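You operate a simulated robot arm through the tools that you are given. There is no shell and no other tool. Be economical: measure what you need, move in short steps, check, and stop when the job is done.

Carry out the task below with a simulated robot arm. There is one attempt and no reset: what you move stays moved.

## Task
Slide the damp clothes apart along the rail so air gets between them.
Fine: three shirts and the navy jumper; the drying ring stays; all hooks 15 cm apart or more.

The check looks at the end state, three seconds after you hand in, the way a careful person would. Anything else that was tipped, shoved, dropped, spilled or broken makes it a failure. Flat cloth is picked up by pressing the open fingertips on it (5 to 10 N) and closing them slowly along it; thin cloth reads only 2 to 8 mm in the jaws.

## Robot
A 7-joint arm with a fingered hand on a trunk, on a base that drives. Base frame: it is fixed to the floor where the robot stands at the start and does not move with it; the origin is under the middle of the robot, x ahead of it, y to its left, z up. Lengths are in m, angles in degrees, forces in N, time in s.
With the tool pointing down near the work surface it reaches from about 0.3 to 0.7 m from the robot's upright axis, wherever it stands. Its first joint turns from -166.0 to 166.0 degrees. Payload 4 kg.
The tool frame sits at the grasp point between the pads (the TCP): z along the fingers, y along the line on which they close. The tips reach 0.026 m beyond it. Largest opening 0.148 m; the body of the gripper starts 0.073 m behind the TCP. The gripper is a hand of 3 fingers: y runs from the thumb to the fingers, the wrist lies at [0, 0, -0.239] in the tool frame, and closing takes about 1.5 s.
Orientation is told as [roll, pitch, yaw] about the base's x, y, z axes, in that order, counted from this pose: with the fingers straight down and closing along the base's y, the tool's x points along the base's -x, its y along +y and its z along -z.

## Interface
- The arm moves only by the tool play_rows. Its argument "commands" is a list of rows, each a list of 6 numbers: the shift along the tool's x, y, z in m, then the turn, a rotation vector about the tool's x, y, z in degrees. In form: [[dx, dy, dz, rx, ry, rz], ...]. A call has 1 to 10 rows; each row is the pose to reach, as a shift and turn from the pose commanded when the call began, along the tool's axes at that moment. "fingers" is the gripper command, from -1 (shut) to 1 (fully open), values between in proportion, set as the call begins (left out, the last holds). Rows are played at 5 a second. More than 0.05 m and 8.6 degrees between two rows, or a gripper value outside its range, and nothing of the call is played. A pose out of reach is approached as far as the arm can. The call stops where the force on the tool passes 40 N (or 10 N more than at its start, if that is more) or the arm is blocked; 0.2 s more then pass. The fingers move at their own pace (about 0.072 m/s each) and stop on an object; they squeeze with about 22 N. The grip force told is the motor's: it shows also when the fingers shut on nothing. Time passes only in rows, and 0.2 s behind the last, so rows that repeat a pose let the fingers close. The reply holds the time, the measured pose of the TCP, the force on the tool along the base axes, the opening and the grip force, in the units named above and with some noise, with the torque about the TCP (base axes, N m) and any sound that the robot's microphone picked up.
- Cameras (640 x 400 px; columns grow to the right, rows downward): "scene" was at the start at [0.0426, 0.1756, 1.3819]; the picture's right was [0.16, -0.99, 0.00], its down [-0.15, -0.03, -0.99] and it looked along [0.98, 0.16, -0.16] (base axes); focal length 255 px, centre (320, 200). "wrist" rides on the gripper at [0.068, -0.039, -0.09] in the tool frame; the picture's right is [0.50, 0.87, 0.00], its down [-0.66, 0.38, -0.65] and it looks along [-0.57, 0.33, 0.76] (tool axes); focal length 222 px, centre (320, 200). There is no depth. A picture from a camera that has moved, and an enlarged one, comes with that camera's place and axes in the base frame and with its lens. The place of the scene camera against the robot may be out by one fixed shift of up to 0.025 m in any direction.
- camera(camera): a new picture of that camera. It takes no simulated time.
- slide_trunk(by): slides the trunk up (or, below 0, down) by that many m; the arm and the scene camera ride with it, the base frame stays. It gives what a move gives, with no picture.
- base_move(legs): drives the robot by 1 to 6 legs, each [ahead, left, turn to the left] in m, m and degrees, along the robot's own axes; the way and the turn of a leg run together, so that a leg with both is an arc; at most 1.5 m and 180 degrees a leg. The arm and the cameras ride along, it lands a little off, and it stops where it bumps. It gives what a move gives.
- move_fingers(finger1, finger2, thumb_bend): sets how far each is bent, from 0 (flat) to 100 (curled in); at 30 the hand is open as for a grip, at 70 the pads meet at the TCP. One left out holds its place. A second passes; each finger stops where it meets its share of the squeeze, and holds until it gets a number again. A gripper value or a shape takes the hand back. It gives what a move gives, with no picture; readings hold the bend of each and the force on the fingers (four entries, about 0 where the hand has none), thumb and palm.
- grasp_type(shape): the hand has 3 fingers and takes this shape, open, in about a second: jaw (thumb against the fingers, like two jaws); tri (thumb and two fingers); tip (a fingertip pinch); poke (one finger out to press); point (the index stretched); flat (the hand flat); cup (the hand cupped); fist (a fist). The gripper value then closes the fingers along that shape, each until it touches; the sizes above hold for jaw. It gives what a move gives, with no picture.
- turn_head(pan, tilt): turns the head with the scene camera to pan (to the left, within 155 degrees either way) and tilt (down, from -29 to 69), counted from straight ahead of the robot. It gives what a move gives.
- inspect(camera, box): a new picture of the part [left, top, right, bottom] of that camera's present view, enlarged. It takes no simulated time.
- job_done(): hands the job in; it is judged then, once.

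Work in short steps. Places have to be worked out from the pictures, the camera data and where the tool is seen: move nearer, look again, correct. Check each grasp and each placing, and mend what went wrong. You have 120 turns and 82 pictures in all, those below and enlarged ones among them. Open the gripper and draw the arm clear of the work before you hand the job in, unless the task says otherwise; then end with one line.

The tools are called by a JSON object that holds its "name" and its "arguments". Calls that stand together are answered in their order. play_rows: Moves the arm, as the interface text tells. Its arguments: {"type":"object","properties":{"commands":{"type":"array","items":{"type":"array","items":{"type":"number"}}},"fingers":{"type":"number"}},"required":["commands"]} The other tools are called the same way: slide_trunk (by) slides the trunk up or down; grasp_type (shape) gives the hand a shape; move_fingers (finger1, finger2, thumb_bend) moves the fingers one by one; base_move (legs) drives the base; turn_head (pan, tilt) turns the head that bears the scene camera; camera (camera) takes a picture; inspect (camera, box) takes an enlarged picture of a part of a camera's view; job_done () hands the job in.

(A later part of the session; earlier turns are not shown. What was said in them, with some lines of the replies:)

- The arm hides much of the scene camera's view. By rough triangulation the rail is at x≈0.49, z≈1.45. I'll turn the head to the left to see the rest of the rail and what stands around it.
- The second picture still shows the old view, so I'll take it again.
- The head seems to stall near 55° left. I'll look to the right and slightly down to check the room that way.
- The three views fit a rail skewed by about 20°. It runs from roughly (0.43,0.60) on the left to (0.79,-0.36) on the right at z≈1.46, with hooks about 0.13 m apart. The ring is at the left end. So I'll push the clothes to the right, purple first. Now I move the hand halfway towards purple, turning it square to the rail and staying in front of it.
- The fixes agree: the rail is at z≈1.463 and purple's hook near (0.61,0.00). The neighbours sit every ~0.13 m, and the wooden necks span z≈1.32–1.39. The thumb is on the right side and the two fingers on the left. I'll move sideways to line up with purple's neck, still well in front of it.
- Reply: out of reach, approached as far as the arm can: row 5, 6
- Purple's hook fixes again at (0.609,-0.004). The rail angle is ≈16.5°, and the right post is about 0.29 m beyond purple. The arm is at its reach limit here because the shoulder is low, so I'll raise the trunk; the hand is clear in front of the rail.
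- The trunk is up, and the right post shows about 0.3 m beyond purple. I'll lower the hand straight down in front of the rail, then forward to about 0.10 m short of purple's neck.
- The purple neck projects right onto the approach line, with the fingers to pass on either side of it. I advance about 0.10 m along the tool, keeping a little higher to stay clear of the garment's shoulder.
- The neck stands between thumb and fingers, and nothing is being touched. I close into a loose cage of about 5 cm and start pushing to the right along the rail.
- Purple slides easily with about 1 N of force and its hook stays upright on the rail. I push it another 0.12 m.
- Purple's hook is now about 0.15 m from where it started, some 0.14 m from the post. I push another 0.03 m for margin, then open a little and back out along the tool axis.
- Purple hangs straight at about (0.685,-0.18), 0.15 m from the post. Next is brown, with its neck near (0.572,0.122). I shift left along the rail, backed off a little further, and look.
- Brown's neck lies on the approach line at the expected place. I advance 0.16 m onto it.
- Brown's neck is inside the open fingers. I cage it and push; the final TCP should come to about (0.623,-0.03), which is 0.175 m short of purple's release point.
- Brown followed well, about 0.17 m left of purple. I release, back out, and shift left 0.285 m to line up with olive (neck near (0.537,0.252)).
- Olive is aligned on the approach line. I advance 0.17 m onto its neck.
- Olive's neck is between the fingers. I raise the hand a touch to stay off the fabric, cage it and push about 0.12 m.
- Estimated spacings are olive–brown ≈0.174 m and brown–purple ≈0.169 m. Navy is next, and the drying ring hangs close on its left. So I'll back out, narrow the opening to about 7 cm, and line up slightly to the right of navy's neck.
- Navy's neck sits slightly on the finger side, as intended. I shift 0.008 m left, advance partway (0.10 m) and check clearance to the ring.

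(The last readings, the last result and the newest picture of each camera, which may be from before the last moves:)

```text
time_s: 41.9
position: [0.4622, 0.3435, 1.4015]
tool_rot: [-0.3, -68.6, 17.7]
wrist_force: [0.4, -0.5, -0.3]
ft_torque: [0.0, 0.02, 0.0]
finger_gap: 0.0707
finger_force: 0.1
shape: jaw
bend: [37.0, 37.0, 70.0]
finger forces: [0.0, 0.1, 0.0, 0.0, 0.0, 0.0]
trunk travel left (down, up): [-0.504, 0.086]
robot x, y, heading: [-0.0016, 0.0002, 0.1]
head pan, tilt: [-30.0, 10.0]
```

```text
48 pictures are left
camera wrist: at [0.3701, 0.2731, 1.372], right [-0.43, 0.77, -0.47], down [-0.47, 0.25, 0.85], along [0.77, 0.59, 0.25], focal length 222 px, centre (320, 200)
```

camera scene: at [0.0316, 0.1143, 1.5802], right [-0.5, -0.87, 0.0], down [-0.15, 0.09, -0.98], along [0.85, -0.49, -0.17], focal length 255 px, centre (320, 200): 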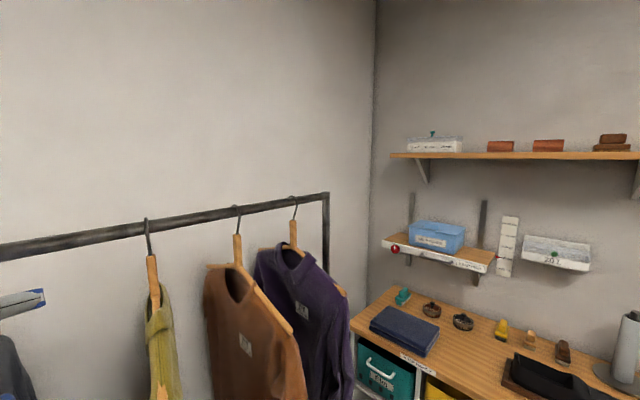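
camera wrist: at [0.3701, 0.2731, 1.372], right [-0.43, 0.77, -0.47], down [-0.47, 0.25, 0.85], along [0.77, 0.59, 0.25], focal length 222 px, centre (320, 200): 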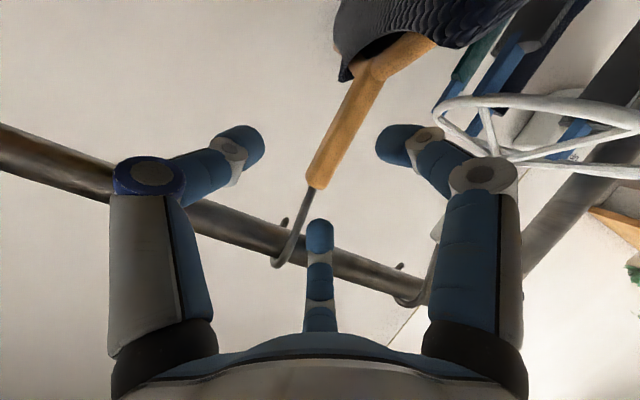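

The fingers will pass between navy's neck and the ring with room to spare. I advance the remaining 0.05 m.

{"name": "play_rows", "arguments": {"commands": [[0, 0, 0.02, 0, 0, 0], [0, 0, 0.04, 0, 0, 0], [0, 0, 0.053, 0, 0, 0], [0, 0, 0.053, 0, 0, 0]]}}

{"name": "camera", "arguments": {"camera": "wrist"}}

```text
time_s: 42.9
position: [0.5085, 0.3594, 1.3821]
tool_rot: [-0.5, -68.7, 17.8]
wrist_force: [-9.8, -1.5, -14.7]
ft_torque: [-0.35, -0.92, 0.3]
finger_gap: 0.0669
finger_force: 0.1
shape: jaw
bend: [37.0, 77.0, 70.0]
finger forces: [0.0, 17.9, 0.0, 0.0, 0.0, 0.0]
trunk travel left (down, up): [-0.504, 0.086]
robot x, y, heading: [0.0001, -0.0018, -0.1]
head pan, tilt: [-30.0, 10.0]
```

```text
47 pictures are left
camera wrist: at [0.4162, 0.2888, 1.3521], right [-0.43, 0.77, -0.47], down [-0.47, 0.25, 0.85], along [0.77, 0.59, 0.25], focal length 222 px, centre (320, 200)
```

wrist: 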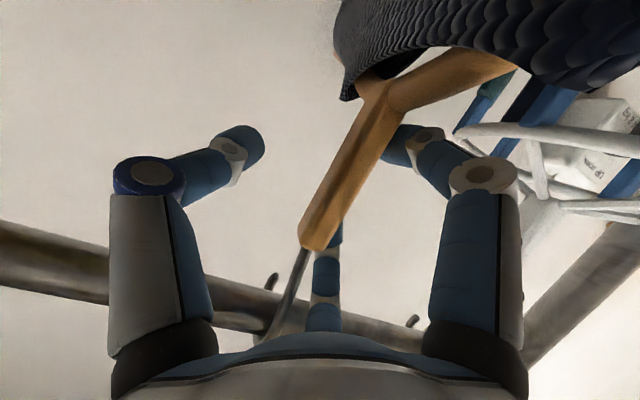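

The upper finger is touching the rail's underside (about 18 N). I back off and come in lower.

{"name": "play_rows", "arguments": {"commands": [[0.004, 0, -0.02, 0, 0, 0], [0.016, 0, -0.03, 0, 0, 0], [0.016, 0, -0.03, 0, 0, 0]]}}

{"name": "camera", "arguments": {"camera": "wrist"}}

```text
time_s: 43.7
position: [0.4762, 0.3476, 1.3787]
tool_rot: [-0.1, -68.8, 17.5]
wrist_force: [0.7, -0.2, 0.7]
ft_torque: [-0.02, -0.01, 0.0]
finger_gap: 0.0708
finger_force: 0.2
shape: jaw
bend: [37.0, 37.0, 70.0]
finger forces: [0.0, 0.1, 0.0, 0.0, 0.0, 0.1]
trunk travel left (down, up): [-0.504, 0.086]
robot x, y, heading: [0.0, 0.0021, -0.1]
head pan, tilt: [-30.0, 10.0]
```

```text
46 pictures are left
camera wrist: at [0.384, 0.2764, 1.3484], right [-0.43, 0.77, -0.47], down [-0.47, 0.25, 0.85], along [0.77, 0.58, 0.25], focal length 222 px, centre (320, 200)
```

wrist: 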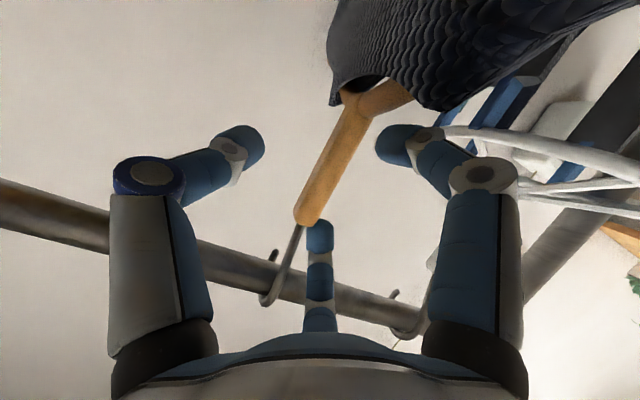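

The contact has cleared and nothing seems disturbed. I advance 0.03 m at the height that worked before.

{"name": "play_rows", "arguments": {"commands": [[0, 0, 0.01, 0, 0, 0], [0, 0, 0.02, 0, 0, 0], [0.002, 0, 0.031, 0, 0, 0], [0.002, 0, 0.031, 0, 0, 0]]}}

{"name": "camera", "arguments": {"camera": "wrist"}}

```text
time_s: 44.7
position: [0.504, 0.3559, 1.3649]
tool_rot: [-0.2, -68.9, 17.6]
wrist_force: [-1.5, 0.0, 0.4]
ft_torque: [0.0, -0.01, 0.04]
finger_gap: 0.0708
finger_force: 0.0
shape: jaw
bend: [37.0, 37.0, 70.0]
finger forces: [0.1, 0.0, 0.0, 0.0, 0.1, 0.0]
trunk travel left (down, up): [-0.504, 0.086]
robot x, y, heading: [0.0014, 0.002, 0.0]
head pan, tilt: [-30.0, 10.0]
```

```text
45 pictures are left
camera wrist: at [0.4114, 0.2845, 1.3347], right [-0.43, 0.77, -0.47], down [-0.47, 0.25, 0.85], along [0.77, 0.59, 0.25], focal length 222 px, centre (320, 200)
```

wrist: 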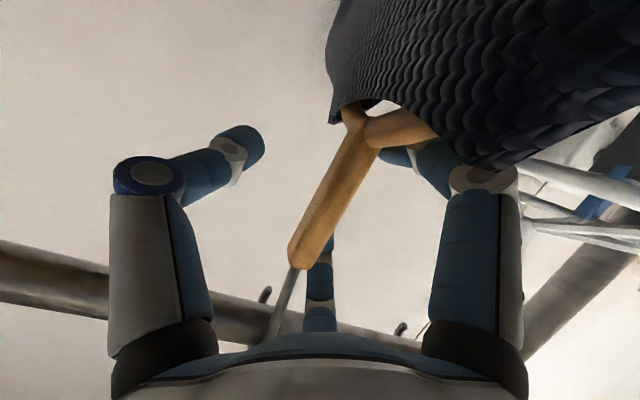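

All clear. I cage navy's neck and push it about 0.05 m right, leaving about 0.17 m to olive.

{"name": "play_rows", "arguments": {"commands": [[0, 0, 0, 0, 0, 0], [0, 0, 0, 0, 0, 0], [0, 0, 0, 0, 0, 0], [0, -0.01, 0, 0, 0, 0], [0, -0.02, 0, 0, 0, 0], [0, -0.03, 0, 0, 0, 0], [0, -0.04, 0, 0, 0, 0], [0, -0.05, 0, 0, 0, 0], [0, -0.051, 0, 0, 0, 0]], "fingers": -0.35}}

{"name": "camera", "arguments": {"camera": "wrist"}}

```text
time_s: 46.7
position: [0.5191, 0.3066, 1.3648]
tool_rot: [-0.3, -68.7, 17.7]
wrist_force: [-0.7, 1.5, 1.1]
ft_torque: [0.01, -0.01, 0.07]
finger_gap: 0.0487
finger_force: 0.0
shape: jaw
bend: [77.0, 77.0, 70.0]
finger forces: [0.8, 0.6, 0.1, 0.1, 0.0, 0.0]
trunk travel left (down, up): [-0.504, 0.086]
robot x, y, heading: [-0.0003, 0.0025, 0.1]
head pan, tilt: [-30.0, 10.0]
```

```text
44 pictures are left
camera wrist: at [0.4266, 0.2359, 1.3346], right [-0.43, 0.77, -0.47], down [-0.47, 0.25, 0.85], along [0.77, 0.59, 0.25], focal length 222 px, centre (320, 200)
```

wrist: 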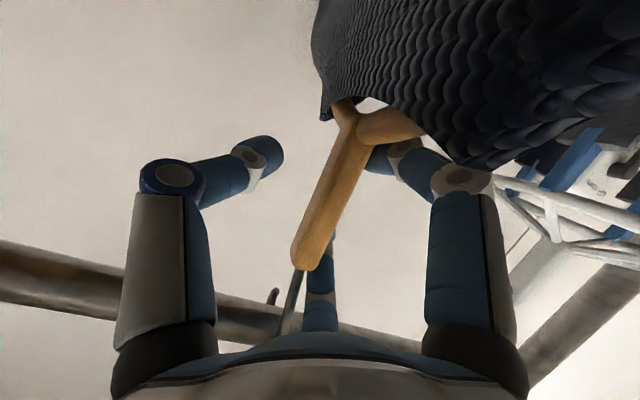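

Navy moved. I release and back the hand well out to check the whole rail.

{"name": "play_rows", "arguments": {"commands": [[0, 0.008, 0, 0, 0, 0], [0, 0.008, 0, 0, 0, 0], [0, 0.008, 0, 0, 0, 0], [0, 0.008, -0.02, 0, 0, 0], [0, 0.008, -0.05, 0, 0, 0], [0, 0.008, -0.09, 0, 0, 0], [0, 0.008, -0.13, 0, 0, 0], [0, 0.008, -0.17, 0, 0, 0], [0, 0.0, -0.2, 0, 0, 0]], "fingers": 0.05}}

{"name": "camera", "arguments": {"camera": "wrist"}}

{"name": "turn_head", "arguments": {"pan": 0, "tilt": 15}}

{"name": "camera", "arguments": {"camera": "scene"}}

```text
time_s: 48.7
position: [0.3416, 0.2525, 1.4358]
tool_rot: [-0.1, -68.7, 17.6]
wrist_force: [0.0, 0.3, -0.4]
ft_torque: [0.04, -0.01, -0.04]
finger_gap: 0.0772
finger_force: 0.0
shape: jaw
bend: [35.0, 35.0, 70.0]
finger forces: [0.0, 0.1, 0.1, 0.0, 0.0, 0.1]
trunk travel left (down, up): [-0.504, 0.086]
robot x, y, heading: [-0.002, -0.0019, -0.2]
head pan, tilt: [-30.0, 10.0]
```

```text
43 pictures are left
camera wrist: at [0.2487, 0.1828, 1.4064], right [-0.43, 0.77, -0.47], down [-0.47, 0.25, 0.85], along [0.77, 0.59, 0.25], focal length 222 px, centre (320, 200)
```

wrist: 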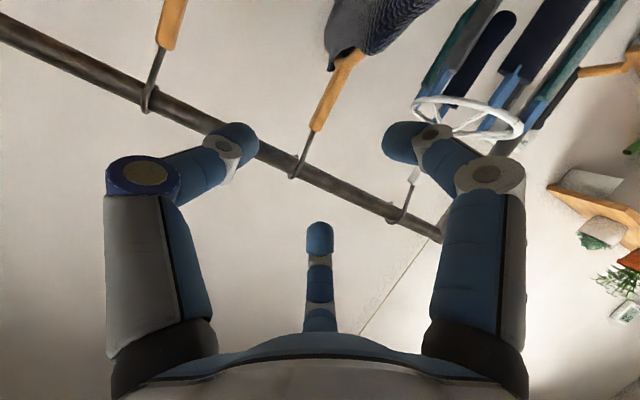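

```text
time_s: 49.6
position: [0.3422, 0.2536, 1.4375]
tool_rot: [-0.1, -68.8, 17.6]
wrist_force: [-0.8, 0.4, 0.2]
ft_torque: [0.01, 0.04, -0.01]
finger_gap: 0.0773
finger_force: 0.0
shape: jaw
bend: [35.0, 35.0, 70.0]
finger forces: [0.0, 0.0, 0.1, 0.1, 0.1, 0.0]
trunk travel left (down, up): [-0.504, 0.086]
robot x, y, heading: [0.004, -0.0005, -0.2]
head pan, tilt: [0.0, 15.0]
```

```text
42 pictures are left
camera scene: at [0.0444, 0.1606, 1.5721], right [0.0, -1.0, 0.0], down [-0.26, 0.0, -0.97], along [0.97, 0.0, -0.26], focal length 255 px, centre (320, 200)
```

scene: 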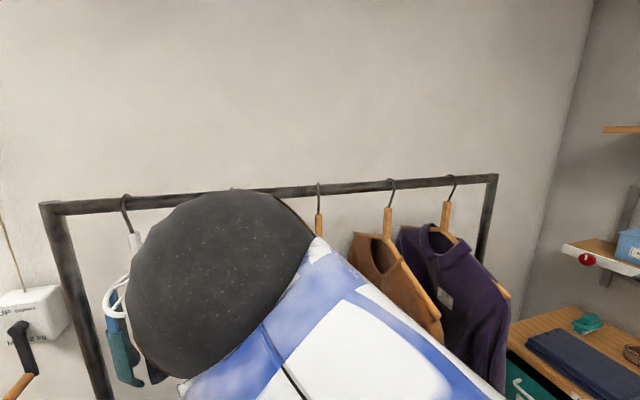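

By the wrist view olive–navy is ≈0.178 m and navy–ring ≈0.185 m. By the scene view olive–brown is ≈0.17 m and brown–purple ≈0.17 m, all above 0.15. I open the hand, draw back a bit more to the right and take a last look.

{"name": "play_rows", "arguments": {"commands": [[-0.01, -0.03, -0.03, 0, 0, 0], [-0.02, -0.06, -0.05, 0, 0, 0], [-0.03, -0.1, -0.06, 0, 0, 0], [-0.03, -0.14, -0.06, 0, 0, 0], [-0.03, -0.18, -0.06, 0, 0, 0], [-0.03, -0.22, -0.06, 0, 0, 0], [-0.03, -0.25, -0.06, 0, 0, 0], [-0.03, -0.25, -0.06, 0, 0, 0]], "fingers": 1}}

{"name": "camera", "arguments": {"camera": "scene"}}

{"name": "camera", "arguments": {"camera": "wrist"}}

```text
time_s: 51.5
position: [0.3728, -0.002, 1.4867]
tool_rot: [-0.1, -68.6, 17.6]
wrist_force: [0.6, 0.2, -0.2]
ft_torque: [-0.01, 0.0, -0.01]
finger_gap: 0.1481
finger_force: 0.1
shape: jaw
bend: [30.0, 30.0, 30.0]
finger forces: [0.1, 0.1, 0.0, 0.0, 0.0, 0.0]
trunk travel left (down, up): [-0.504, 0.086]
robot x, y, heading: [0.0004, -0.0001, 0.2]
head pan, tilt: [0.0, 15.0]
```

```text
41 pictures are left
camera scene: at [0.0444, 0.1605, 1.5721], right [0.0, -1.0, 0.0], down [-0.26, 0.0, -0.97], along [0.97, 0.0, -0.26], focal length 255 px, centre (320, 200)
```

scene: 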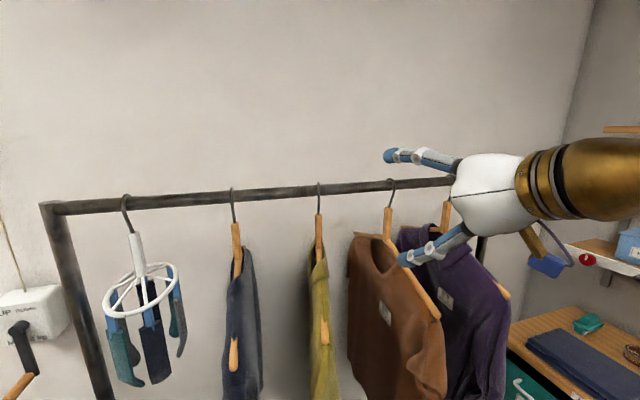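

```text
40 pictures are left
camera wrist: at [0.2792, -0.0721, 1.4567], right [-0.43, 0.77, -0.47], down [-0.47, 0.25, 0.85], along [0.77, 0.59, 0.25], focal length 222 px, centre (320, 200)
```

wrist: 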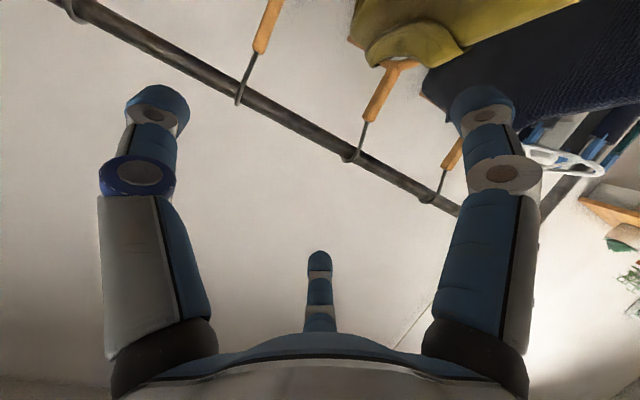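

All five hooks hang straight, the ring is where it was, and both cameras put every gap at ≈0.17–0.18 m. The hand is open and clear, so I hand in.

{"name": "job_done", "arguments": {}}

```text
The job is handed in.
```

The three shirts and the navy jumper are slid apart along the rail: every hook is about 17–18 cm from the next by camera estimate, and the drying ring was left in place. One finger briefly pressed the underside of the rail while I worked on the jumper, and nothing appeared to shift.
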